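You operate a simulated robot arm through the tools that you are given. There is no shell and no other tool. Be economical: measure what you need, move in short steps, check, and stop when the job is done.

You are at the controls of a simulated robot arm. One attempt, no reset.

## Task
Plug the cleaner into the extension socket, suck up the spill, then switch both off.
Fine: plug in before the red switch goes on; stand the cleaner nozzle back. Set down upright: cleaner nozzle. What is to be rubbed or washed off counts as gone when no trace of it is left.

The check looks at the end state, three seconds after you hand in, the way a careful person would. Anything else that was tipped, shoved, dropped, spilled or broken makes it a failure.

## Robot
A 7-joint arm with a two-finger parallel gripper, fixed in place. Base frame: the origin is at the foot of the arm, x ahead of it, y to its left, z up; the work surface is at about z = 1.045. Units: m, rad, N and s.
With the tool pointing down near the work surface it reaches from about 0.36 to 0.76 m from the base axis. Its first joint turns from -2.007 to 2.007 rad. Payload 3.91 kg.
Tool frame: the origin (TCP) lies between the finger pads and is the grasp point; the fingertips stand 0.03 m ahead of it; z points along the fingers, y is the line along which they close. Largest opening 0.11 m; finger width 0.02, thickness 0.01; the body of the gripper, 0.048 by 0.112 m, starts 0.055 m behind the TCP.
Orientation is told as [roll, pitch, yaw] about the base's x, y, z axes, in that order, counted from this pose: with the fingers straight down and closing along the base's y, the tool's x points along the base's -x, its y along +y and its z along -z.

## Interface
- The arm moves only by the tool nudge_tool. Its argument "commands" is a list of rows, each a list of 3 entries, a list of its own where there are three numbers: the shift along the tool's x, y, z in m, then the turn, a rotation vector about the tool's x, y, z in rad, then the finger opening in m, from 0 to 0.11. In form: [[[dx, dy, dz], [ax, ay, az], fingers], ...]. A call has 1 to 20 rows; each row is the pose to reach, as a shift and turn from the pose commanded when the call began, along the tool's axes at that moment. Rows are played at 5 a second. More than 0.05 m and 0.15 rad between two rows, or a gripper value outside its range, and nothing of the call is played. Where a pose cannot be reached the arm comes as near as it can. A force on the tool above 90 N (or 10 N above the force at the start of the call, whichever is more), or a blocked arm, ends the call early, and 0.2 s more pass. The fingers move at their own pace (about 0.108 m/s each) and stop on an object; they squeeze with about 43 N. The grip force told is the motor's: it shows also when the fingers shut on nothing. Time passes only in rows, and 0.2 s behind the last, so rows that repeat a pose let the fingers close. It gives the time, the measured TCP pose, the force on the tool (base axes), the opening and the grip force at its end, in the units of the frame above (readings bear some noise), with the torque about the TCP (base axes, N m) and any sound that the robot's microphone picked up.
- Cameras (640 x 400 px; columns grow to the right, rows downward): "scene" is fixed at [0.2214, -0.4979, 1.7245]; the picture's right is [0.95, -0.31, 0.00], its down [-0.15, -0.45, -0.88] and it looks along [0.27, 0.84, -0.47] (base axes); focal length 352 px, centre (320, 200). "wrist" rides on the gripper at [0.073, 0.017, -0.103] in the tool frame; the picture's right is [-0.23, 0.97, 0.00], its down [-0.76, -0.18, -0.62] and it looks along [-0.61, -0.14, 0.78] (tool axes); focal length 222 px, centre (320, 200). There is no depth. A picture from a camera that has moved, and an enlarged one, comes with that camera's place and axes in the base frame and with its lens.
- capture(camera): a new picture of that camera. The clock stands still meanwhile.
- lift_body(by): slides the trunk up (or, below 0, down) by that many m; the arm rides with it, the base frame stays. It gives what a move gives, with no picture.
- zoom(camera, box): a new picture of the part [left, top, right, bottom] of that camera's present view, enlarged. The clock stands still meanwhile.
- close_job(): hands the job in; it is judged then, once.

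Go step by step. Nothing tells you positions but the pictures and the camera data: compare them with the known pose of the tool, close in by small moves and look again before you grip or let go. The budget is 120 turns and 76 pictures, counting those below and the enlarged ones. Unless the task says otherwise, let go and move clear before handing in, and close with one line.

The tools are called after ">>>" by a JSON object that holds its "fn" and its "kwargs". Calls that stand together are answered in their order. nudge_tool: Moves the arm, as the interface text tells. Its arguments: {"type":"object","properties":{"commands":{"type":"array","items":{"type":"array"}}},"required":["commands"]} The other tools are called the same way: lift_body (by) slides the trunk up or down; capture (camera) takes a picture; zoom (camera, box) takes an enlarged picture of a part of a camera's view; close_job () hands the job in.

At the start:

```text
t: 0.0
eef_pos: [0.3942, 0.2551, 1.5418]
ee_rot: [0.001, 0.001, 0.004]
contact_force: [0.4, 0.4, 0.3]
ft_torque: [-0.03, -0.01, 0.0]
opening: 0.1102
grip_force: 0.0
trunk travel left (down, up): [-0.9, 0.09]
```

scene: 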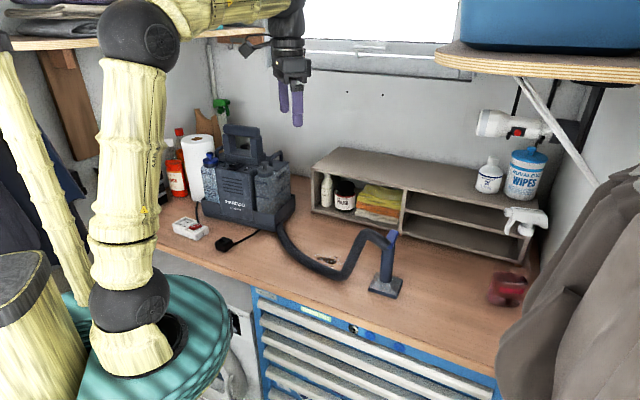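
wrist: 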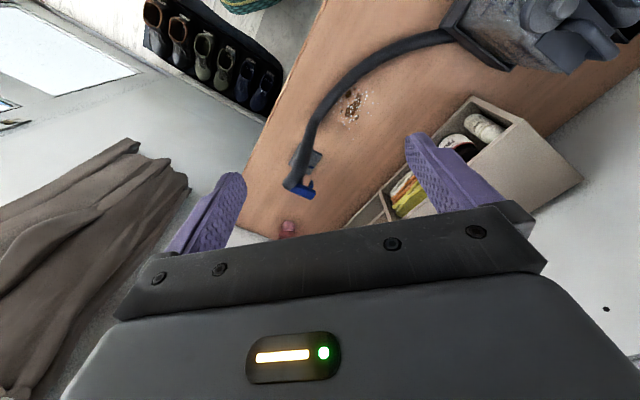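

I see a spot cleaner on the bench with a hose and nozzle, a plug lying in front of it, a white extension socket, and a spill behind the hose. I'll enlarge these areas to place them.

>>> {"fn": "zoom", "kwargs": {"camera": "scene", "box": [150, 180, 310, 280]}}

>>> {"fn": "zoom", "kwargs": {"camera": "scene", "box": [270, 210, 430, 310]}}

>>> {"fn": "zoom", "kwargs": {"camera": "scene", "box": [170, 100, 330, 200]}}

>>> {"fn": "zoom", "kwargs": {"camera": "wrist", "box": [260, 60, 420, 220]}}

```text
4.00 times, centred on (230, 230) of scene
camera zoom: at [0.2214, -0.4979, 1.7245], right [0.95, -0.31, 0.0], down [-0.15, -0.45, -0.88], along [0.27, 0.84, -0.47], focal length 1407 px, centre (680, 80)
```

zoom: 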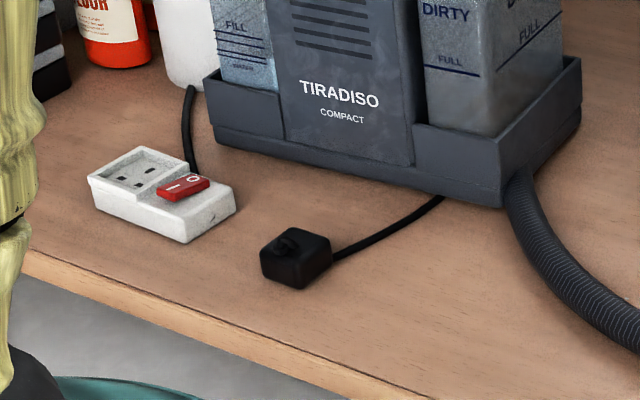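

```text
4.00 times, centred on (350, 260) of scene
camera zoom: at [0.2214, -0.4979, 1.7245], right [0.95, -0.31, 0.0], down [-0.15, -0.45, -0.88], along [0.27, 0.84, -0.47], focal length 1407 px, centre (200, -40)
```

zoom: 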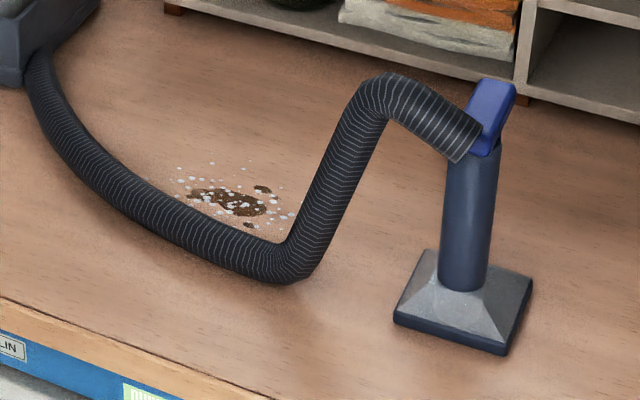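

```text
4.00 times, centred on (250, 150) of scene
camera zoom: at [0.2214, -0.4979, 1.7245], right [0.95, -0.31, 0.0], down [-0.15, -0.45, -0.88], along [0.27, 0.84, -0.47], focal length 1407 px, centre (600, 400)
```

zoom: 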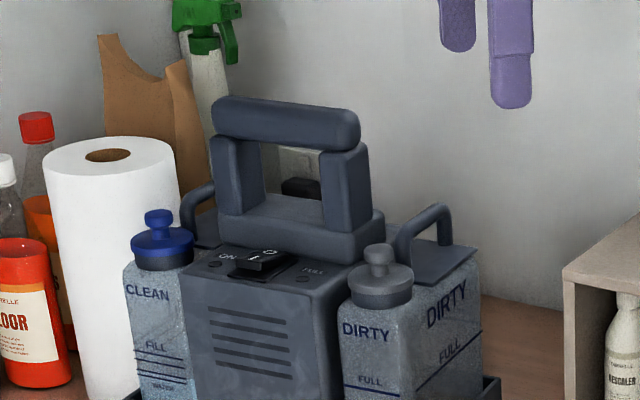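

```text
2.50 times, centred on (340, 140) of wrist
camera zoom: at [0.3237, 0.2716, 1.6448], right [0.22, 0.97, 0.0], down [0.76, -0.18, 0.62], along [0.61, -0.14, -0.78], focal length 555 px, centre (270, 350)
```

zoom: 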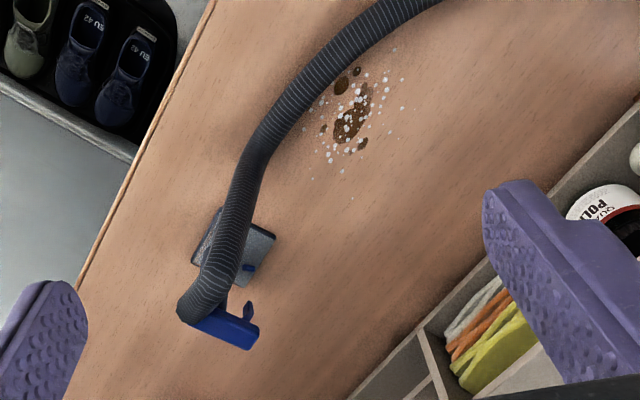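

The plug looks to lie at about (0.22, 0.49), the extension at (0.12, 0.61), the nozzle at (0.63, 0.16) and the spill at (0.51, 0.33). I'll swing the wrist over the plug to look closely.

>>> {"fn": "nudge_tool", "kwargs": {"commands": [[[0.027, 0.018, 0.0125], [0, 0, -0.14], 0.11], [[0.054, 0.036, 0.025], [0, 0, -0.28], 0.11], [[0.08, 0.054, 0.0375], [0, 0, -0.42], 0.11], [[0.107, 0.072, 0.05], [0, 0, -0.56], 0.11], [[0.134, 0.09, 0.0625], [0, 0, -0.7], 0.11], [[0.16, 0.108, 0.075], [0, 0, -0.84], 0.11], [[0.187, 0.126, 0.0875], [0, 0, -0.98], 0.11], [[0.214, 0.145, 0.1], [0, 0, -1.1], 0.11], [[0.214, 0.145, 0.1], [0, 0, -1.1], 0.11]]}}

>>> {"fn": "capture", "kwargs": {"camera": "wrist"}}

```text
t: 2.0
eef_pos: [0.1807, 0.3995, 1.4394]
ee_rot: [0.0, -0.003, 1.105]
contact_force: [0.0, -0.3, -0.1]
ft_torque: [0.03, -0.01, 0.04]
opening: 0.1102
grip_force: 0.0
trunk travel left (down, up): [-0.9, 0.09]
```

```text
69 pictures are left
camera wrist: at [0.132, 0.3415, 1.5424], right [-0.77, 0.64, 0.0], down [0.5, 0.6, 0.62], along [0.4, 0.48, -0.78], focal length 222 px, centre (320, 200)
```

wrist: 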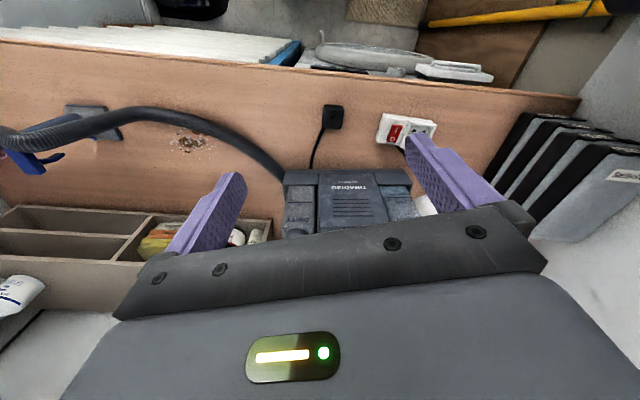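

The plug and the extension are both in the wrist's view. I'll enlarge them to read the socket layout and the switch marks.

>>> {"fn": "zoom", "kwargs": {"camera": "wrist", "box": [300, 90, 444, 180]}}

```text
4.44 times, centred on (372, 135) of wrist
camera zoom: at [0.132, 0.3415, 1.5424], right [-0.77, 0.64, 0.0], down [0.5, 0.6, 0.62], along [0.4, 0.48, -0.78], focal length 987 px, centre (89, 489)
```

zoom: 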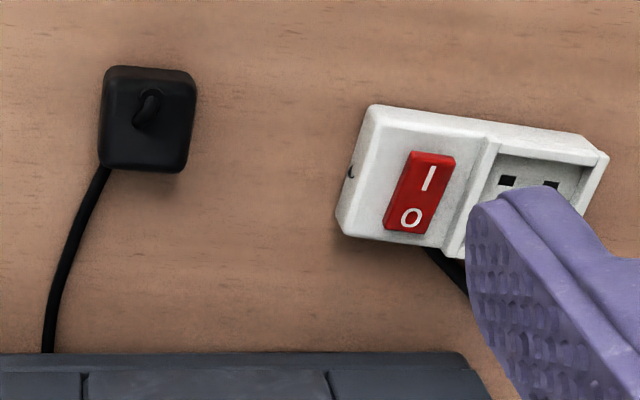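

The plug has a loop on top and its cord runs toward the cleaner. I'll move nearer so I can see the slots clear of the finger.

>>> {"fn": "nudge_tool", "kwargs": {"commands": [[[0.003, 0.03, 0.03], [0, 0, 0], 0.11], [[0.006, 0.06, 0.06], [0, 0, 0], 0.11], [[0.009, 0.09, 0.09], [0, 0, 0], 0.11], [[0.009, 0.09, 0.09], [0, 0, 0], 0.11]]}}

>>> {"fn": "capture", "kwargs": {"camera": "wrist"}}

```text
t: 3.0
eef_pos: [0.0977, 0.4319, 1.3503]
ee_rot: [0.0, -0.001, 1.104]
contact_force: [1.2, -1.1, 0.0]
ft_torque: [0.02, 0.01, 0.0]
opening: 0.11
grip_force: 0.1
trunk travel left (down, up): [-0.9, 0.09]
```

```text
67 pictures are left
camera wrist: at [0.0497, 0.3736, 1.4531], right [-0.77, 0.64, 0.0], down [0.5, 0.6, 0.62], along [0.4, 0.48, -0.78], focal length 222 px, centre (320, 200)
```

wrist: 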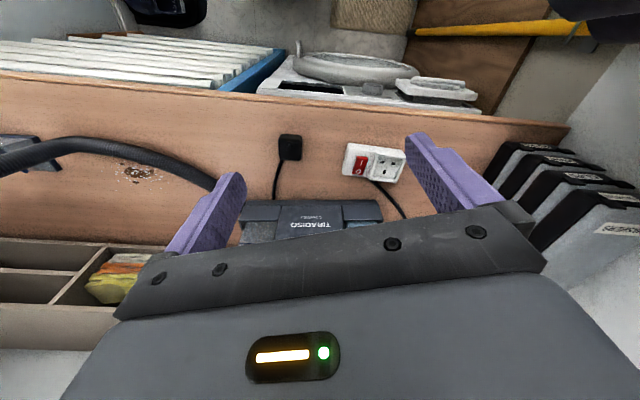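

>>> {"fn": "zoom", "kwargs": {"camera": "wrist", "box": [264, 125, 424, 225]}}

>>> {"fn": "zoom", "kwargs": {"camera": "wrist", "box": [334, 135, 414, 185]}}

```text
4.00 times, centred on (344, 175) of wrist
camera zoom: at [0.0497, 0.3736, 1.4531], right [-0.77, 0.64, 0.0], down [0.5, 0.6, 0.62], along [0.4, 0.48, -0.78], focal length 888 px, centre (224, 300)
```

zoom: 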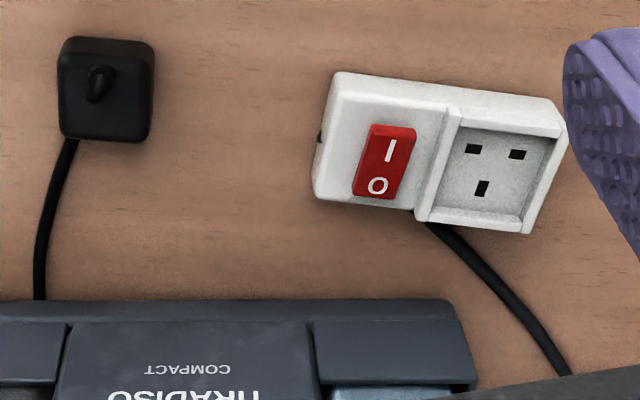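

```text
8.00 times, centred on (374, 160) of wrist
camera zoom: at [0.0497, 0.3736, 1.4531], right [-0.77, 0.64, 0.0], down [0.5, 0.6, 0.62], along [0.4, 0.48, -0.78], focal length 1777 px, centre (-112, 520)
```

zoom: 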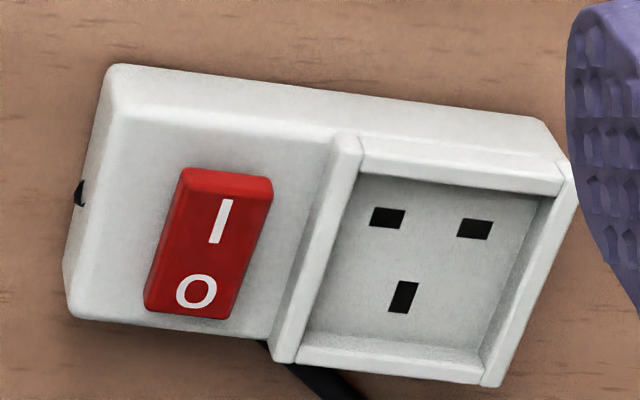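

The socket's twin slots face the robot side and its single slot faces the wall. The slot group centres near (0.093, 0.631) at an angle of about 42°, and the plug sits near (0.212, 0.480) at about 46°. I'll hover over the plug with the fingers lined up to its sides.

>>> {"fn": "nudge_tool", "kwargs": {"commands": [[[-0.0235, -0.02, 0.025], [0, 0, 0.076], 0.09], [[-0.047, -0.04, 0.05], [0, 0, 0.152], 0.09], [[-0.0705, -0.06, 0.075], [0, 0, 0.228], 0.09], [[-0.0942, -0.0802, 0.1], [0, 0, 0.304], 0.09], [[-0.0942, -0.0802, 0.13], [0, 0, 0.304], 0.09], [[-0.0942, -0.0802, 0.13], [0, 0, 0.304], 0.09]]}}

>>> {"fn": "zoom", "kwargs": {"camera": "wrist", "box": [240, 125, 400, 225]}}

>>> {"fn": "zoom", "kwargs": {"camera": "scene", "box": [150, 180, 310, 280]}}

```text
t: 4.4
eef_pos: [0.2129, 0.4793, 1.2186]
ee_rot: [0.0, -0.002, 0.799]
contact_force: [-0.4, 0.6, 0.4]
ft_torque: [0.01, 0.02, -0.02]
opening: 0.0899
grip_force: 0.0
trunk travel left (down, up): [-0.9, 0.09]
```

```text
4.00 times, centred on (320, 175) of wrist
camera zoom: at [0.1499, 0.4401, 1.3224], right [-0.54, 0.84, 0.0], down [0.66, 0.42, 0.62], along [0.53, 0.34, -0.78], focal length 888 px, centre (320, 300)
```

zoom: 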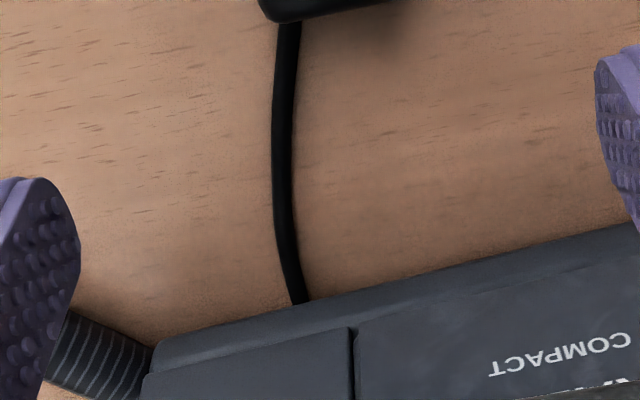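

```text
4.00 times, centred on (230, 230) of scene
camera zoom: at [0.2214, -0.4979, 1.7245], right [0.95, -0.31, 0.0], down [-0.15, -0.45, -0.88], along [0.27, 0.84, -0.47], focal length 1407 px, centre (680, 80)
```

zoom: 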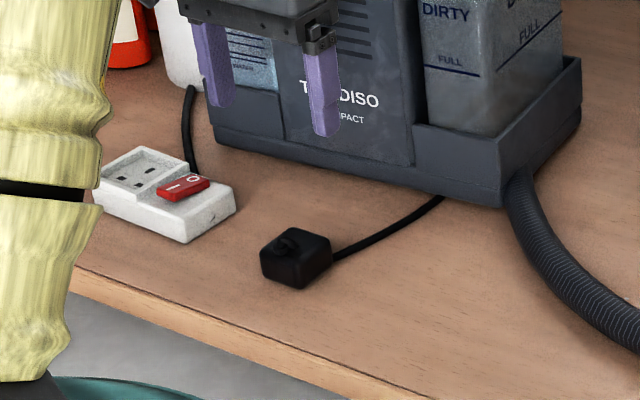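

The plug now lies nearer the camera, above the enlarged box. I'll take the upper part of the wrist view.

>>> {"fn": "zoom", "kwargs": {"camera": "wrist", "box": [240, 50, 400, 150]}}

```text
4.00 times, centred on (320, 100) of wrist
camera zoom: at [0.1499, 0.4401, 1.3224], right [-0.54, 0.84, 0.0], down [0.66, 0.42, 0.62], along [0.53, 0.34, -0.78], focal length 888 px, centre (320, 600)
```

zoom: 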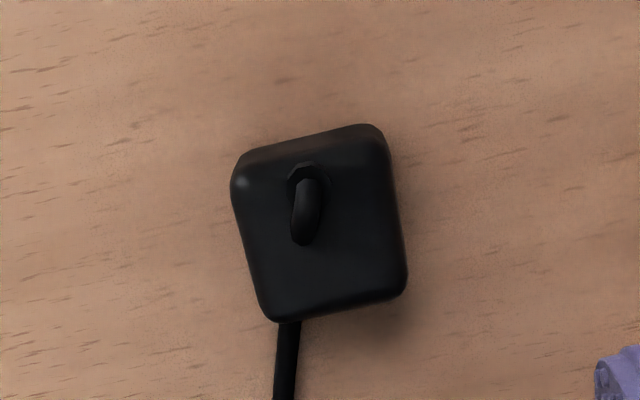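

The plug's top is centred at about (0.210, 0.481), roughly 4 cm square and turned about 44°. I'll go down around its upper half with the fingers open and check.

>>> {"fn": "nudge_tool", "kwargs": {"commands": [[[0.0005, 0.003, 0.04], [0, 0, 0.03], 0.09], [[0.0005, 0.003, 0.08], [0, 0, 0.03], 0.09], [[0.0005, 0.003, 0.11], [0, 0, 0.03], 0.09], [[0.0005, 0.003, 0.1266], [0, 0, 0.03], 0.09], [[0.0005, 0.003, 0.1266], [0, 0, 0.03], 0.09]]}}

>>> {"fn": "zoom", "kwargs": {"camera": "wrist", "box": [160, 100, 480, 300]}}

>>> {"fn": "zoom", "kwargs": {"camera": "scene", "box": [150, 180, 310, 280]}}

```text
t: 5.6
eef_pos: [0.2104, 0.4843, 1.0956]
ee_rot: [-0.001, -0.003, 0.768]
contact_force: [0.7, -0.6, -0.8]
ft_torque: [0.01, -0.04, 0.01]
opening: 0.0901
grip_force: 0.1
trunk travel left (down, up): [-0.9, 0.09]
```

```text
2.00 times, centred on (320, 200) of wrist
camera zoom: at [0.1465, 0.4457, 1.1984], right [-0.51, 0.86, 0.0], down [0.67, 0.4, 0.62], along [0.54, 0.32, -0.78], focal length 444 px, centre (320, 200)
```

zoom: 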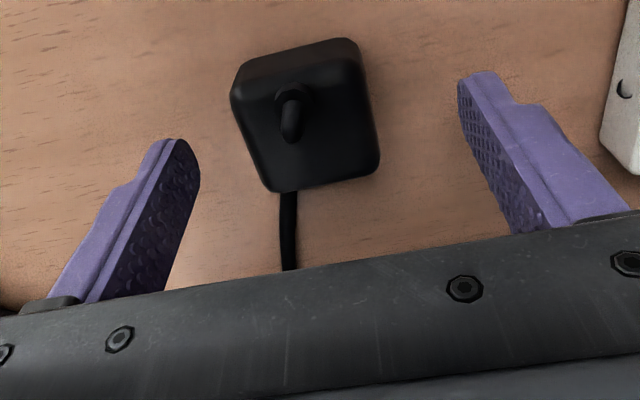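

```text
4.00 times, centred on (230, 230) of scene
camera zoom: at [0.2214, -0.4979, 1.7245], right [0.95, -0.31, 0.0], down [-0.15, -0.45, -0.88], along [0.27, 0.84, -0.47], focal length 1407 px, centre (680, 80)
```

zoom: 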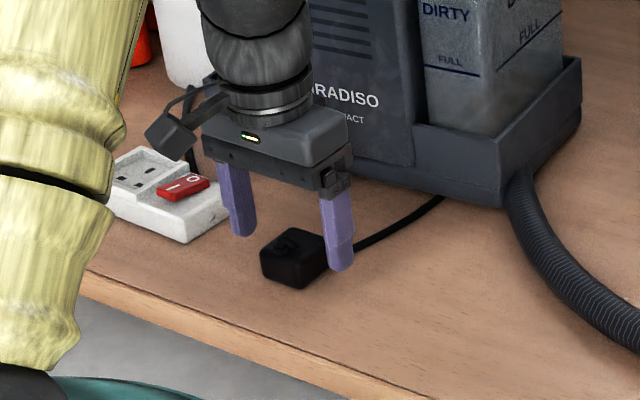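

The fingers straddle the plug but sit a little beyond its middle. I'll shift about 9 mm toward the robot and close.

>>> {"fn": "nudge_tool", "kwargs": {"commands": [[[0.009, -0.003, 0.003], [0, 0, 0], 0.09], [[0.009, -0.003, 0.003], [0, 0, 0], 0.06], [[0.009, -0.003, 0.003], [0, 0, 0], 0.0], [[0.009, -0.003, 0.003], [0, 0, 0], 0.0], [[0.009, -0.003, 0.003], [0, 0, 0], 0.0]]}}

>>> {"fn": "zoom", "kwargs": {"camera": "wrist", "box": [160, 100, 480, 300]}}

```text
t: 6.8
eef_pos: [0.2043, 0.4753, 1.0929]
ee_rot: [0.0, -0.002, 0.77]
contact_force: [-0.3, 0.4, 0.2]
ft_torque: [0.0, 0.01, 0.03]
opening: 0.043
grip_force: 43.0
trunk travel left (down, up): [-0.9, 0.09]
```

```text
2.00 times, centred on (320, 200) of wrist
camera zoom: at [0.1411, 0.4368, 1.1952], right [-0.51, 0.86, 0.0], down [0.67, 0.4, 0.62], along [0.54, 0.32, -0.78], focal length 444 px, centre (320, 200)
```

zoom: 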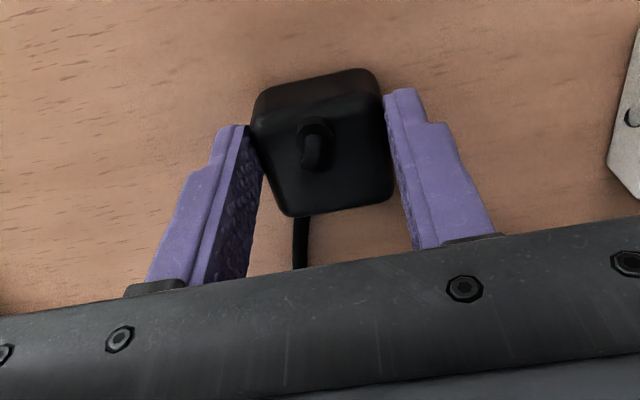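

The plug is gripped at 0.043 m. I'll lift it and look for its pins in profile.

>>> {"fn": "nudge_tool", "kwargs": {"commands": [[[0, 0, -0.03], [0, 0, 0], 0.0], [[0, 0, -0.06], [0, 0, 0], 0.0], [[0, 0, -0.08], [0, 0, 0], 0.0], [[0, 0, -0.08], [0, 0, 0], 0.0]]}}

>>> {"fn": "zoom", "kwargs": {"camera": "scene", "box": [190, 190, 270, 240]}}

```text
t: 7.8
eef_pos: [0.2074, 0.4753, 1.1729]
ee_rot: [0.001, -0.002, 0.77]
contact_force: [0.2, 0.5, -0.7]
ft_torque: [0.01, 0.0, 0.01]
opening: 0.0429
grip_force: 42.3
trunk travel left (down, up): [-0.9, 0.09]
```

```text
8.00 times, centred on (230, 215) of scene
camera zoom: at [0.2214, -0.4979, 1.7245], right [0.95, -0.31, 0.0], down [-0.15, -0.45, -0.88], along [0.27, 0.84, -0.47], focal length 2814 px, centre (1040, 80)
```

zoom: 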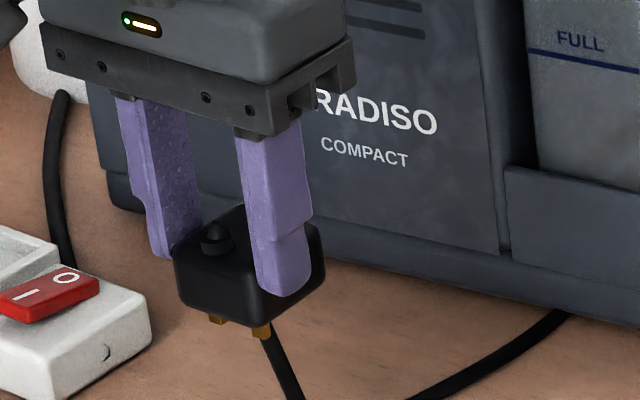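

Two brass pins stick out on the robot side, which matches the socket's twin slots, so no half turn is needed. I'll carry the plug beside the socket and take a close look to measure the slots.

>>> {"fn": "nudge_tool", "kwargs": {"commands": [[[-0.0045, 0.03, -0.008], [0, 0, 0], 0.0], [[-0.009, 0.06, -0.016], [0, 0, 0], 0.0], [[-0.0135, 0.09, -0.024], [0, 0, 0], 0.0], [[-0.018, 0.122, -0.03], [0, 0, 0], 0.0], [[-0.018, 0.122, -0.03], [0, 0, 0], 0.0], [[-0.018, 0.122, -0.03], [0, 0, 0], 0.0]]}}

>>> {"fn": "capture", "kwargs": {"camera": "wrist"}}

>>> {"fn": "capture", "kwargs": {"camera": "scene"}}

```text
t: 9.2
eef_pos: [0.133, 0.5748, 1.2016]
ee_rot: [0.0, 0.0, 0.769]
contact_force: [-0.5, 0.3, -0.6]
ft_torque: [0.01, 0.0, -0.01]
opening: 0.043
grip_force: 43.1
trunk travel left (down, up): [-0.9, 0.09]
```

```text
57 pictures are left
camera wrist: at [0.0693, 0.5361, 1.3055], right [-0.51, 0.86, 0.0], down [0.67, 0.4, 0.62], along [0.54, 0.32, -0.78], focal length 222 px, centre (320, 200)
```

wrist: 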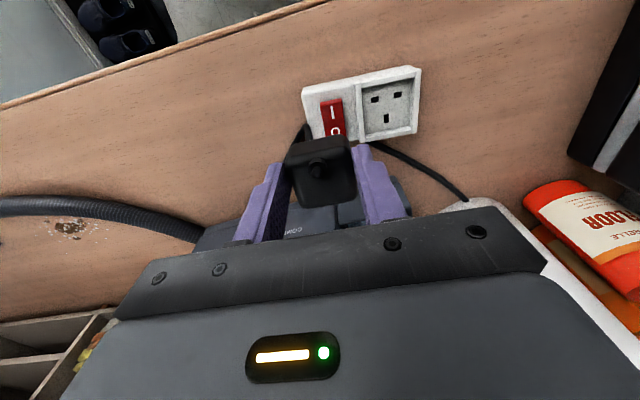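

```text
56 pictures are left
```

scene: 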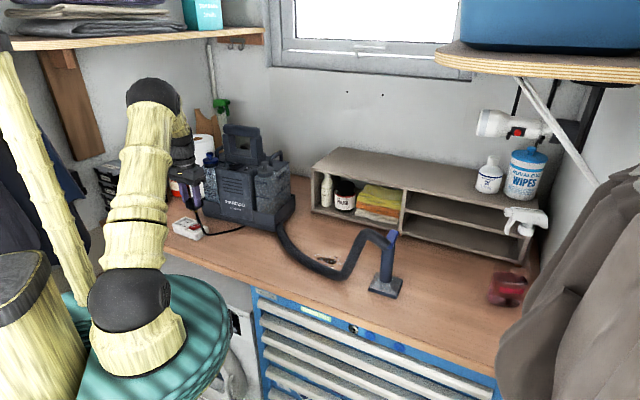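

>>> {"fn": "zoom", "kwargs": {"camera": "wrist", "box": [340, 60, 436, 140]}}

>>> {"fn": "zoom", "kwargs": {"camera": "scene", "box": [150, 190, 230, 250]}}

```text
5.00 times, centred on (388, 100) of wrist
camera zoom: at [0.0693, 0.5361, 1.3055], right [-0.51, 0.86, 0.0], down [0.67, 0.4, 0.62], along [0.54, 0.32, -0.78], focal length 1111 px, centre (-20, 700)
```

zoom: 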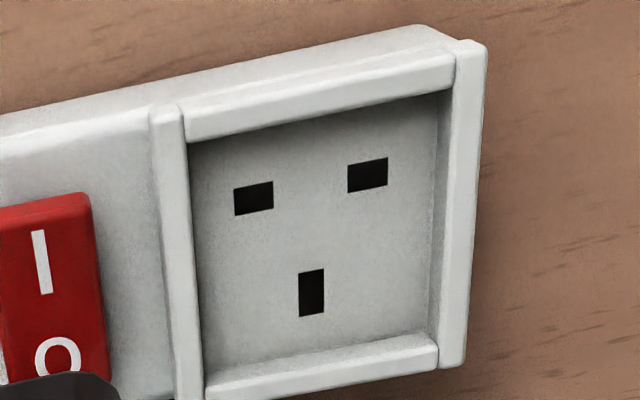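

```text
6.67 times, centred on (190, 220) of scene
camera zoom: at [0.2214, -0.4979, 1.7245], right [0.95, -0.31, 0.0], down [-0.15, -0.45, -0.88], along [0.27, 0.84, -0.47], focal length 2345 px, centre (1187, 67)
```

zoom: 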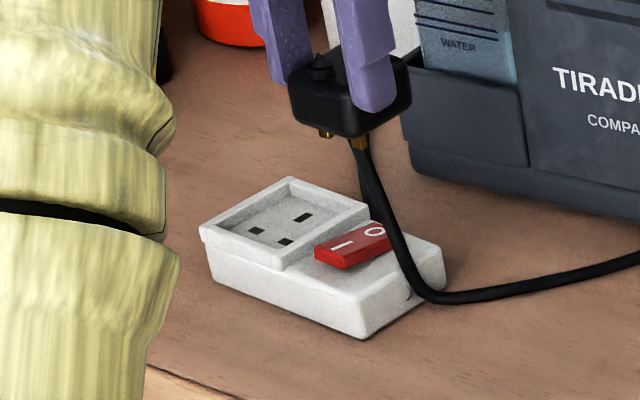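

The slots measure about (0.0857, 0.6228), turned 41.7°, with the socket floor near z = 1.072, and the plug's twin pins sit roughly under the TCP about 5 cm down. I'll move over the slots, 41 mrad turned, and stop about 2 cm above to compare.

>>> {"fn": "nudge_tool", "kwargs": {"commands": [[[0.001, 0.034, 0.0], [0, 0, 0.02], 0.0], [[0.0023, 0.0675, 0.0], [0, 0, 0.041], 0.0], [[0.0023, 0.0675, 0.03], [0, 0, 0.041], 0.0], [[0.0023, 0.0675, 0.055], [0, 0, 0.041], 0.0], [[0.0023, 0.0675, 0.055], [0, 0, 0.041], 0.0], [[0.0023, 0.0675, 0.055], [0, 0, 0.041], 0.0]]}}

>>> {"fn": "zoom", "kwargs": {"camera": "scene", "box": [150, 190, 230, 250]}}

>>> {"fn": "zoom", "kwargs": {"camera": "wrist", "box": [240, 90, 400, 210]}}

```text
t: 10.6
eef_pos: [0.0838, 0.6209, 1.147]
ee_rot: [0.0, 0.0, 0.728]
contact_force: [-0.2, 0.0, -0.7]
ft_torque: [0.01, 0.0, -0.01]
opening: 0.0429
grip_force: 42.6
trunk travel left (down, up): [-0.9, 0.09]
```

```text
6.67 times, centred on (190, 220) of scene
camera zoom: at [0.2214, -0.4979, 1.7245], right [0.95, -0.31, 0.0], down [-0.15, -0.45, -0.88], along [0.27, 0.84, -0.47], focal length 2345 px, centre (1187, 67)
```

zoom: 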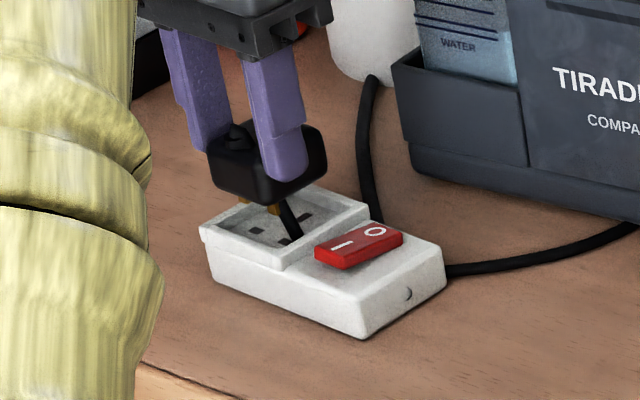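

```text
3.33 times, centred on (320, 150) of wrist
camera zoom: at [0.0186, 0.5852, 1.2498], right [-0.48, 0.88, 0.0], down [0.69, 0.37, 0.62], along [0.55, 0.3, -0.78], focal length 740 px, centre (320, 367)
```

zoom: 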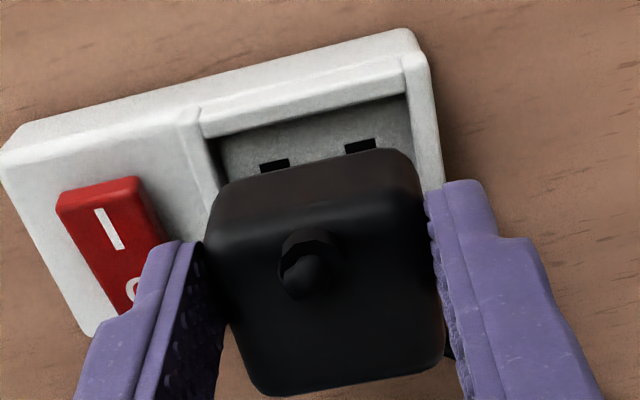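

The pins hover just above the slots, off by about 1.5 mm sideways. I'll correct that and lower slowly while watching the force.

>>> {"fn": "nudge_tool", "kwargs": {"commands": [[[0.0003, -0.0015, 0.0], [0, 0, 0], 0.0], [[0.0003, -0.0015, 0.01], [0, 0, 0], 0.0], [[0.0003, -0.0015, 0.016], [0, 0, 0], 0.0], [[0.0003, -0.0015, 0.021], [0, 0, 0], 0.0], [[0.0003, -0.0015, 0.025], [0, 0, 0], 0.0], [[0.0003, -0.0015, 0.028], [0, 0, 0], 0.0], [[0.0003, -0.0015, 0.028], [0, 0, 0], 0.0]]}}

>>> {"fn": "zoom", "kwargs": {"camera": "scene", "box": [150, 190, 230, 250]}}

```text
t: 12.2
eef_pos: [0.0858, 0.6197, 1.1201]
ee_rot: [0.001, -0.003, 0.728]
contact_force: [1.1, 3.5, 3.8]
ft_torque: [0.09, 0.0, 0.09]
opening: 0.0429
grip_force: 43.0
trunk travel left (down, up): [-0.9, 0.09]
heard: snap
```

```text
6.67 times, centred on (190, 220) of scene
camera zoom: at [0.2214, -0.4979, 1.7245], right [0.95, -0.31, 0.0], down [-0.15, -0.45, -0.88], along [0.27, 0.84, -0.47], focal length 2345 px, centre (1187, 67)
```

zoom: 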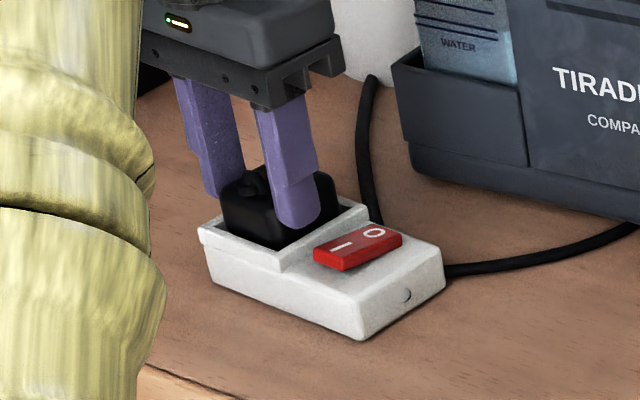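

A snap was heard and the plug sits down in the recess. I'll release with a small opening and rise.

>>> {"fn": "nudge_tool", "kwargs": {"commands": [[[0, 0, 0], [0, 0, 0], 0.055], [[0, 0, 0], [0, 0, 0], 0.055], [[0, 0, -0.03], [0, 0, 0], 0.055], [[0, 0, -0.06], [0, 0, 0], 0.055], [[0, 0, -0.09], [0, 0, 0], 0.055], [[0, 0, -0.09], [0, 0, 0], 0.0]]}}

>>> {"fn": "zoom", "kwargs": {"camera": "scene", "box": [150, 190, 230, 250]}}

>>> {"fn": "zoom", "kwargs": {"camera": "wrist", "box": [240, 50, 400, 170]}}

```text
t: 13.6
eef_pos: [0.0837, 0.6203, 1.2091]
ee_rot: [0.0, 0.0, 0.728]
contact_force: [0.0, -0.2, 0.6]
ft_torque: [-0.03, 0.05, 0.02]
opening: 0.0
grip_force: 29.0
trunk travel left (down, up): [-0.9, 0.09]
```

```text
6.67 times, centred on (190, 220) of scene
camera zoom: at [0.2214, -0.4979, 1.7245], right [0.95, -0.31, 0.0], down [-0.15, -0.45, -0.88], along [0.27, 0.84, -0.47], focal length 2345 px, centre (1187, 67)
```

zoom: 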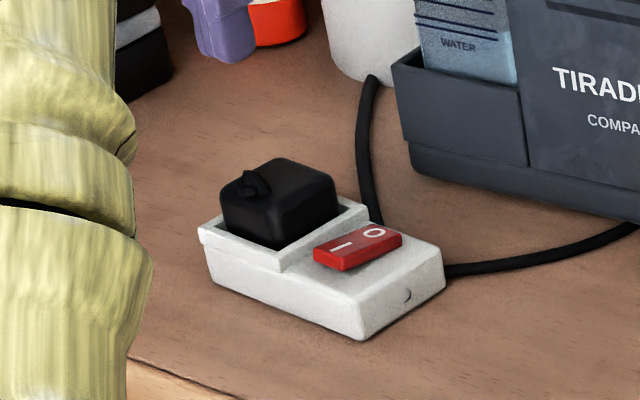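

```text
3.33 times, centred on (320, 110) of wrist
camera zoom: at [0.019, 0.5844, 1.3114], right [-0.48, 0.88, 0.0], down [0.69, 0.37, 0.62], along [0.55, 0.3, -0.78], focal length 740 px, centre (320, 500)
```

zoom: 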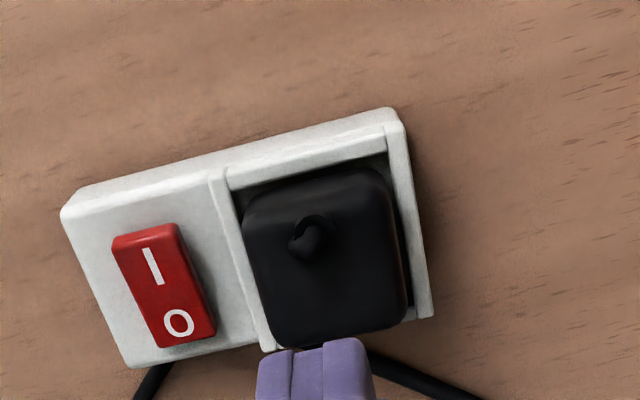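

The plug is fully home. The red rocker's "I" end stands proud at about (0.123, 0.580), so it's off. I'll press that end with closed fingers.

>>> {"fn": "nudge_tool", "kwargs": {"commands": [[[-0.001, -0.03, 0.0], [0, 0, 0], 0.0], [[-0.002, -0.0561, 0.02], [0, 0, 0], 0.0], [[-0.002, -0.0561, 0.06], [0, 0, 0], 0.0], [[-0.002, -0.0561, 0.085], [0, 0, 0], 0.0], [[-0.002, -0.0561, 0.085], [0, 0, 0], 0.0]]}}

>>> {"fn": "zoom", "kwargs": {"camera": "scene", "box": [150, 190, 230, 250]}}

>>> {"fn": "zoom", "kwargs": {"camera": "wrist", "box": [240, 90, 400, 210]}}

```text
t: 14.8
eef_pos: [0.1242, 0.5788, 1.1225]
ee_rot: [-0.001, -0.003, 0.727]
contact_force: [-0.5, 0.4, 0.8]
ft_torque: [-0.03, 0.0, 0.03]
opening: 0.0
grip_force: 37.9
trunk travel left (down, up): [-0.9, 0.09]
```

```text
6.67 times, centred on (190, 220) of scene
camera zoom: at [0.2214, -0.4979, 1.7245], right [0.95, -0.31, 0.0], down [-0.15, -0.45, -0.88], along [0.27, 0.84, -0.47], focal length 2345 px, centre (1187, 67)
```

zoom: 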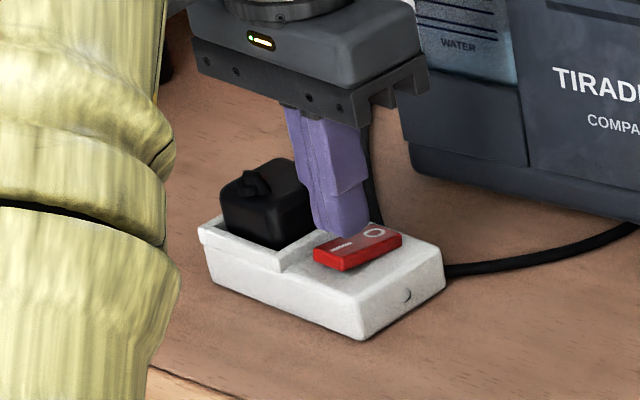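

```text
3.33 times, centred on (320, 150) of wrist
camera zoom: at [0.059, 0.5436, 1.2268], right [-0.48, 0.88, 0.0], down [0.69, 0.37, 0.62], along [0.55, 0.3, -0.78], focal length 740 px, centre (320, 367)
```

zoom: 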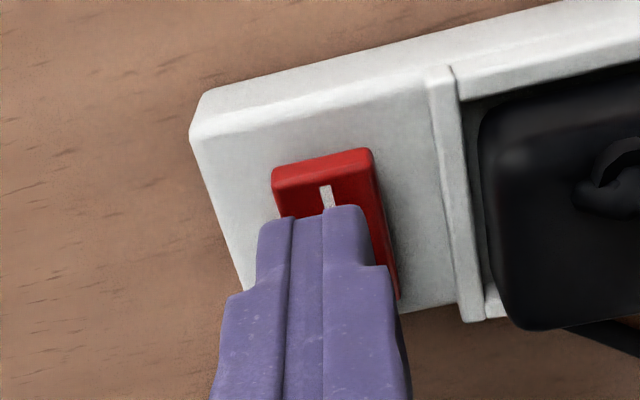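

The tip is about 7 mm too far toward the middle of the rocker. I'll shift toward the "I" end and press gently.

>>> {"fn": "nudge_tool", "kwargs": {"commands": [[[0.008, 0.002, 0.0], [0, 0, 0], 0.0], [[0.008, 0.002, 0.006], [0, 0, 0], 0.0], [[0.008, 0.002, 0.011], [0, 0, 0], 0.0], [[0.008, 0.002, 0.016], [0, 0, 0], 0.0], [[0.008, 0.002, 0.02], [0, 0, 0], 0.0], [[0.008, 0.002, 0.02], [0, 0, 0], 0.0]]}}

>>> {"fn": "zoom", "kwargs": {"camera": "scene", "box": [150, 190, 230, 250]}}

```text
t: 16.2
eef_pos: [0.1152, 0.5752, 1.1096]
ee_rot: [0.009, -0.012, 0.728]
contact_force: [-0.8, -0.1, 47.2]
ft_torque: [0.28, -0.39, 0.31]
opening: 0.0
grip_force: 37.7
trunk travel left (down, up): [-0.9, 0.09]
```

```text
6.67 times, centred on (190, 220) of scene
camera zoom: at [0.2214, -0.4979, 1.7245], right [0.95, -0.31, 0.0], down [-0.15, -0.45, -0.88], along [0.27, 0.84, -0.47], focal length 2345 px, centre (1187, 67)
```

zoom: 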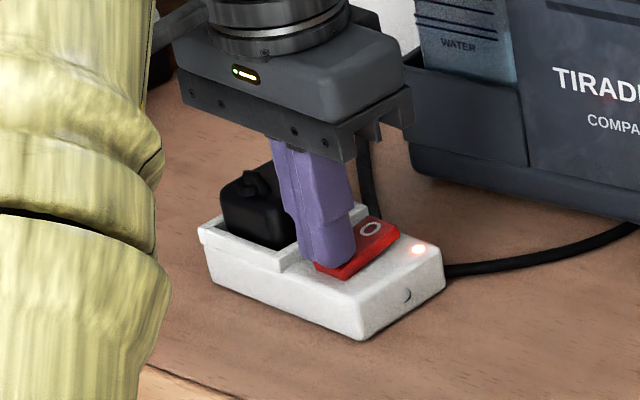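

The lamp is lit, so the socket is live. I'll rise well clear and move over the front of the cleaner to see its own switch.

>>> {"fn": "nudge_tool", "kwargs": {"commands": [[[0, 0, -0.04], [0, 0, 0], 0.0], [[0, 0, -0.09], [0, 0, 0], 0.0], [[0, 0, -0.14], [0, 0, 0], 0.0], [[0, 0, -0.19], [0, 0, 0], 0.0], [[0, 0, -0.24], [0, 0, 0], 0.0], [[0, 0, -0.29], [0, 0, 0], 0.0], [[0, 0, -0.32], [0, 0, 0], 0.0], [[-0.03, -0.02, -0.32], [0, 0, -0.05], 0.0], [[-0.07, -0.045, -0.32], [0, 0, -0.1], 0.0], [[-0.11, -0.07, -0.32], [0, 0, -0.16], 0.0], [[-0.132, -0.084, -0.32], [0, 0, -0.204], 0.0], [[-0.132, -0.084, -0.32], [0, 0, -0.204], 0.0]]}}

>>> {"fn": "capture", "kwargs": {"camera": "wrist"}}

>>> {"fn": "capture", "kwargs": {"camera": "scene"}}

```text
t: 18.8
eef_pos: [0.2679, 0.5964, 1.4217]
ee_rot: [-0.002, 0.001, 0.935]
contact_force: [0.8, 0.1, 0.2]
ft_torque: [-0.01, 0.01, -0.03]
opening: 0.0
grip_force: 37.9
out of reach, approached as far as the arm can: row 11, 12
trunk travel left (down, up): [-0.9, 0.09]
```

```text
45 pictures are left
camera wrist: at [0.2109, 0.5478, 1.525], right [-0.65, 0.76, 0.0], down [0.6, 0.51, 0.62], along [0.48, 0.4, -0.78], focal length 222 px, centre (320, 200)
```

wrist: 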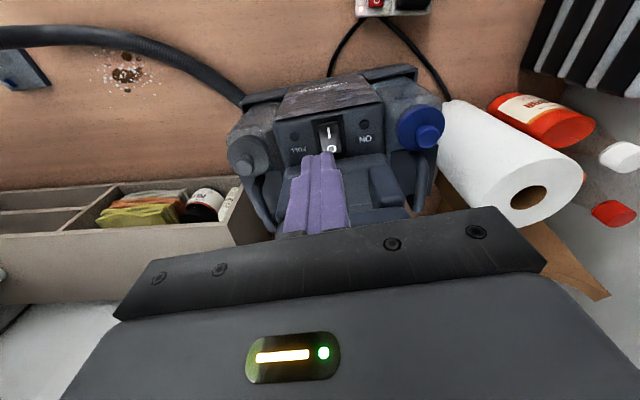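

```text
44 pictures are left
```

scene: 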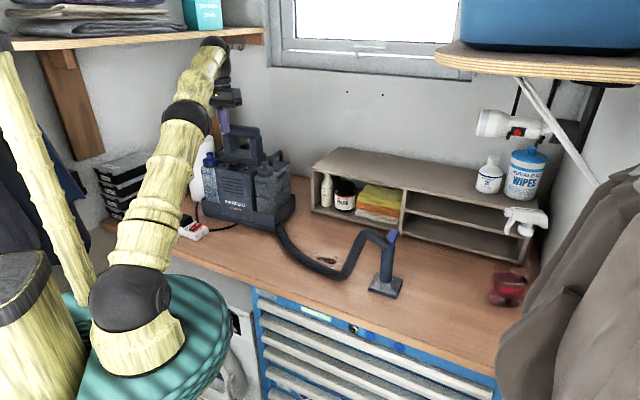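

The cleaner's black rocker is visible just ahead of the fingers. I'll enlarge it to read which side is "I".

>>> {"fn": "zoom", "kwargs": {"camera": "wrist", "box": [272, 80, 392, 170]}}

>>> {"fn": "zoom", "kwargs": {"camera": "scene", "box": [200, 120, 300, 200]}}

```text
4.44 times, centred on (332, 125) of wrist
camera zoom: at [0.2109, 0.5478, 1.525], right [-0.65, 0.76, 0.0], down [0.6, 0.51, 0.62], along [0.48, 0.4, -0.78], focal length 987 px, centre (267, 533)
```

zoom: 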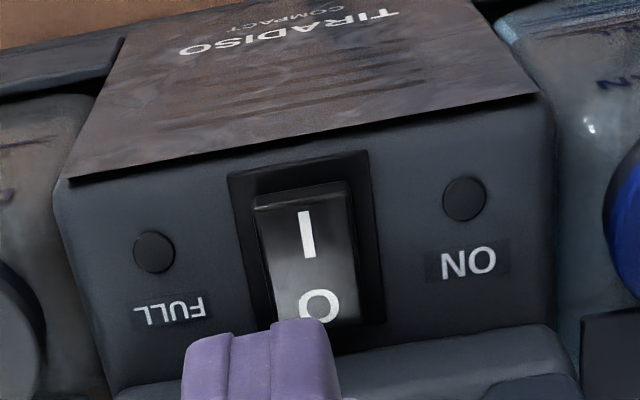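

```text
5.00 times, centred on (250, 160) of scene
camera zoom: at [0.2214, -0.4979, 1.7245], right [0.95, -0.31, 0.0], down [-0.15, -0.45, -0.88], along [0.27, 0.84, -0.47], focal length 1759 px, centre (670, 400)
```

zoom: 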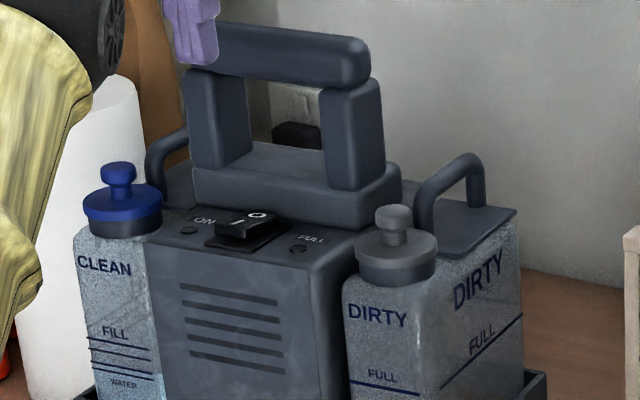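

The switch's "I" end (off now, standing proud) is at about (0.281, 0.622, 1.275), facing the front. I'll lower the closed fingers to just above it and check clearance to the handle.

>>> {"fn": "nudge_tool", "kwargs": {"commands": [[[-0.005, 0.001, 0.025], [0, 0, 0], 0.0], [[-0.011, 0.0025, 0.05], [0, 0, 0], 0.0], [[-0.017, 0.004, 0.07], [0, 0, 0], 0.0], [[-0.0224, 0.0047, 0.09], [0, 0, 0], 0.0], [[-0.0224, 0.0047, 0.09], [0, 0, 0], 0.0]]}}

>>> {"fn": "zoom", "kwargs": {"camera": "wrist", "box": [240, 90, 400, 210]}}

>>> {"fn": "zoom", "kwargs": {"camera": "scene", "box": [200, 110, 300, 190]}}

```text
t: 20.0
eef_pos: [0.2752, 0.6158, 1.331]
ee_rot: [0.0, -0.001, 0.933]
contact_force: [0.1, -0.2, 0.0]
ft_torque: [0.03, -0.01, -0.01]
opening: 0.0
grip_force: 37.6
trunk travel left (down, up): [-0.9, 0.09]
```

```text
3.33 times, centred on (320, 150) of wrist
camera zoom: at [0.2196, 0.5667, 1.4346], right [-0.65, 0.76, 0.0], down [0.6, 0.5, 0.62], along [0.48, 0.4, -0.78], focal length 740 px, centre (320, 367)
```

zoom: 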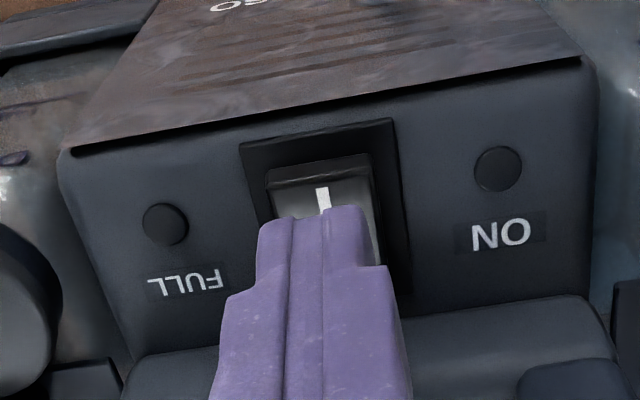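

```text
5.00 times, centred on (250, 150) of scene
camera zoom: at [0.2214, -0.4979, 1.7245], right [0.95, -0.31, 0.0], down [-0.15, -0.45, -0.88], along [0.27, 0.84, -0.47], focal length 1759 px, centre (670, 450)
```

zoom: 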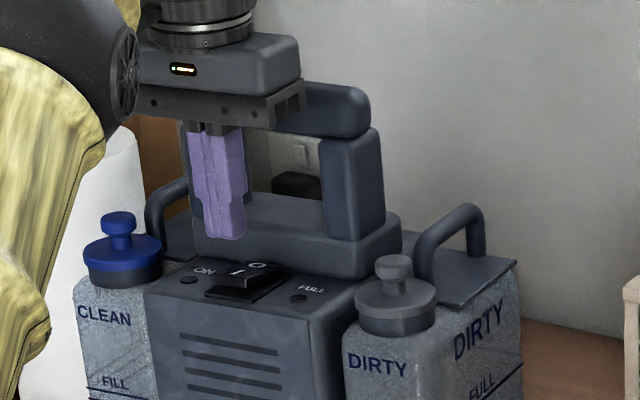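

Alignment looks right: the tip is a few mm in front of the "I" mark and clear of the handle. I'll press down.

>>> {"fn": "nudge_tool", "kwargs": {"commands": [[[0, 0, 0.01], [0, 0, 0], 0.0], [[0, 0, 0.018], [0, 0, 0], 0.0], [[0, 0, 0.024], [0, 0, 0], 0.0], [[0, 0, 0.029], [0, 0, 0], 0.0], [[0, 0, 0.033], [0, 0, 0], 0.0]]}}

>>> {"fn": "zoom", "kwargs": {"camera": "scene", "box": [200, 110, 300, 190]}}

```text
t: 21.2
eef_pos: [0.2758, 0.6148, 1.3013]
ee_rot: [0.002, -0.007, 0.932]
contact_force: [-0.1, 1.0, 13.1]
ft_torque: [0.07, -0.14, 0.14]
opening: 0.0
grip_force: 37.7
trunk travel left (down, up): [-0.9, 0.09]
```

```text
5.00 times, centred on (250, 150) of scene
camera zoom: at [0.2214, -0.4979, 1.7245], right [0.95, -0.31, 0.0], down [-0.15, -0.45, -0.88], along [0.27, 0.84, -0.47], focal length 1759 px, centre (670, 450)
```

zoom: 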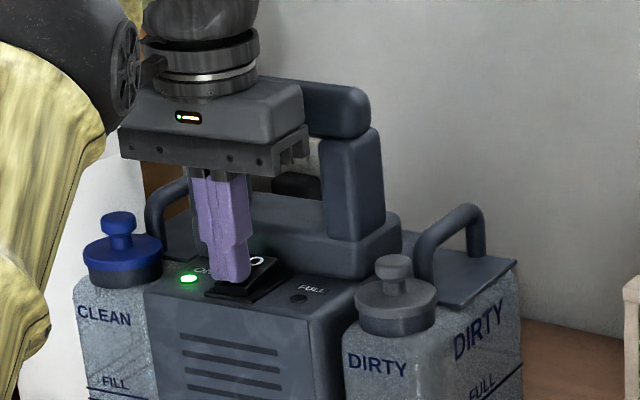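

The green light is on, so the cleaner is running. I'll lift off and go over to the nozzle for a look.

>>> {"fn": "nudge_tool", "kwargs": {"commands": [[[0, 0, -0.04], [0, 0, 0], 0.0], [[0, 0, -0.08], [0, 0, 0], 0.0], [[0, 0, -0.11], [0, 0, 0], 0.0], [[0.018, -0.045, -0.11], [0, 0, 0.05], 0.03], [[0.036, -0.089, -0.11], [0, 0, 0.1], 0.06], [[0.054, -0.133, -0.11], [0, 0, 0.16], 0.1], [[0.072, -0.177, -0.11], [0, 0, 0.22], 0.1], [[0.09, -0.221, -0.11], [0, 0, 0.28], 0.1], [[0.108, -0.265, -0.11], [0, 0, 0.34], 0.1], [[0.126, -0.309, -0.11], [0, 0, 0.4], 0.1], [[0.144, -0.353, -0.11], [0, 0, 0.46], 0.1], [[0.162, -0.397, -0.11], [0, 0, 0.52], 0.1], [[0.18, -0.441, -0.11], [0, 0, 0.58], 0.1], [[0.198, -0.485, -0.11], [0, 0, 0.64], 0.1], [[0.2055, -0.5046, -0.11], [0, 0, 0.68], 0.1], [[0.2055, -0.5046, -0.11], [0, 0, 0.68], 0.1]]}}

>>> {"fn": "capture", "kwargs": {"camera": "wrist"}}

>>> {"fn": "zoom", "kwargs": {"camera": "scene", "box": [340, 210, 440, 310]}}

```text
t: 24.6
eef_pos: [0.5572, 0.149, 1.4095]
ee_rot: [0.001, 0.0, 0.252]
contact_force: [0.2, -0.4, -0.4]
ft_torque: [-0.02, -0.01, 0.0]
opening: 0.1001
grip_force: 0.0
out of reach, approached as far as the arm can: row 3
trunk travel left (down, up): [-0.9, 0.09]
```

```text
38 pictures are left
camera wrist: at [0.4828, 0.1474, 1.5126], right [-0.02, 1.0, 0.0], down [0.78, 0.02, 0.62], along [0.62, 0.01, -0.78], focal length 222 px, centre (320, 200)
```

wrist: 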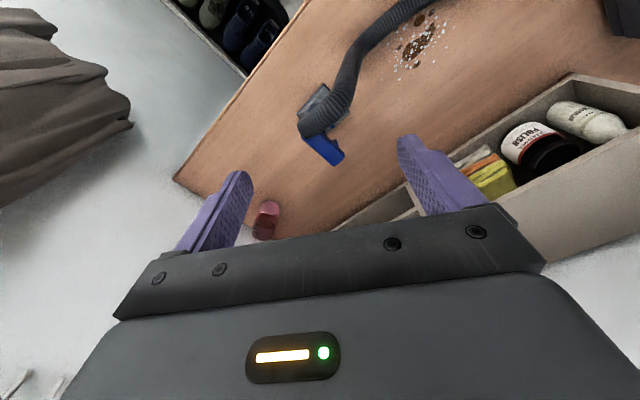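

```text
4.00 times, centred on (390, 260) of scene
camera zoom: at [0.2214, -0.4979, 1.7245], right [0.95, -0.31, 0.0], down [-0.15, -0.45, -0.88], along [0.27, 0.84, -0.47], focal length 1407 px, centre (40, -40)
```

zoom: 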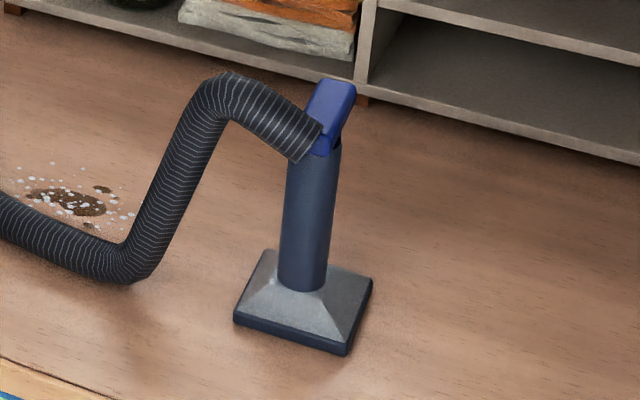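

>>> {"fn": "zoom", "kwargs": {"camera": "wrist", "box": [270, 60, 390, 180]}}

```text
3.33 times, centred on (330, 120) of wrist
camera zoom: at [0.4828, 0.1474, 1.5126], right [-0.02, 1.0, 0.0], down [0.78, 0.02, 0.62], along [0.62, 0.01, -0.78], focal length 740 px, centre (287, 467)
```

zoom: 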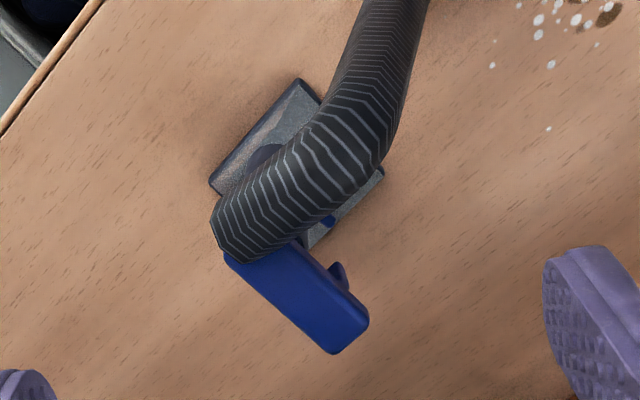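

The nozzle stands upright with a blue handle on top and the hose joining near it. I need a sharper look at the top from both cameras before choosing the grip.

>>> {"fn": "zoom", "kwargs": {"camera": "scene", "box": [380, 220, 440, 300]}}

>>> {"fn": "nudge_tool", "kwargs": {"commands": [[[-0.03, 0.0, 0.03], [0, 0, 0.0], 0.1], [[-0.05, 0.0, 0.06], [0, 0, 0], 0.1], [[-0.05, 0.0, 0.09], [0, 0, 0], 0.1], [[-0.05, 0.0, 0.09], [0, 0, 0], 0.1]]}}

>>> {"fn": "zoom", "kwargs": {"camera": "wrist", "box": [200, 50, 440, 220]}}

```text
5.00 times, centred on (410, 260) of scene
camera zoom: at [0.2214, -0.4979, 1.7245], right [0.95, -0.31, 0.0], down [-0.15, -0.45, -0.88], along [0.27, 0.84, -0.47], focal length 1759 px, centre (-130, -100)
```

zoom: 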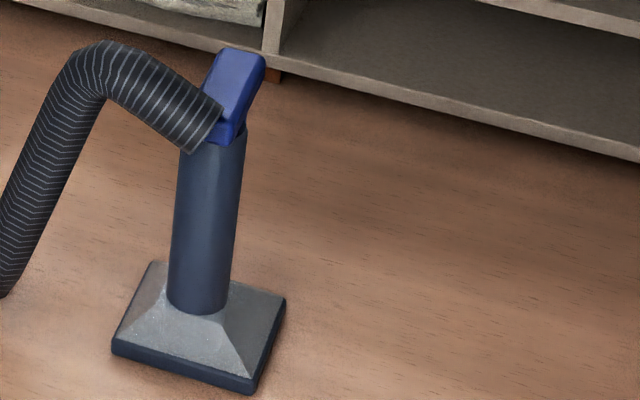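

```text
t: 25.6
eef_pos: [0.6064, 0.1618, 1.3187]
ee_rot: [0.001, -0.001, 0.252]
contact_force: [-0.3, 0.0, 0.0]
ft_torque: [0.01, -0.02, -0.03]
opening: 0.1003
grip_force: 0.0
trunk travel left (down, up): [-0.9, 0.09]
```

```text
2.35 times, centred on (320, 135) of wrist
camera zoom: at [0.5319, 0.1593, 1.4218], right [-0.02, 1.0, 0.0], down [0.78, 0.02, 0.62], along [0.62, 0.01, -0.78], focal length 523 px, centre (320, 353)
```

zoom: 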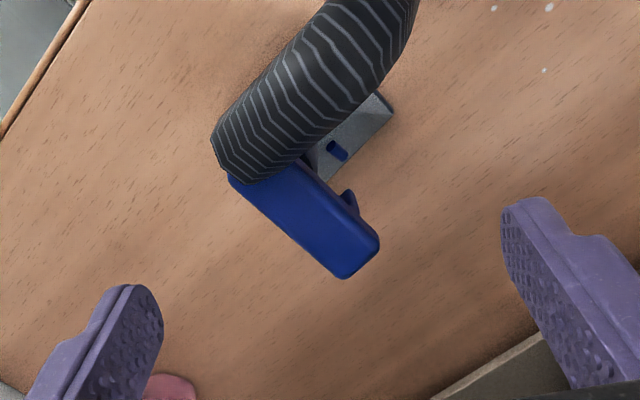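

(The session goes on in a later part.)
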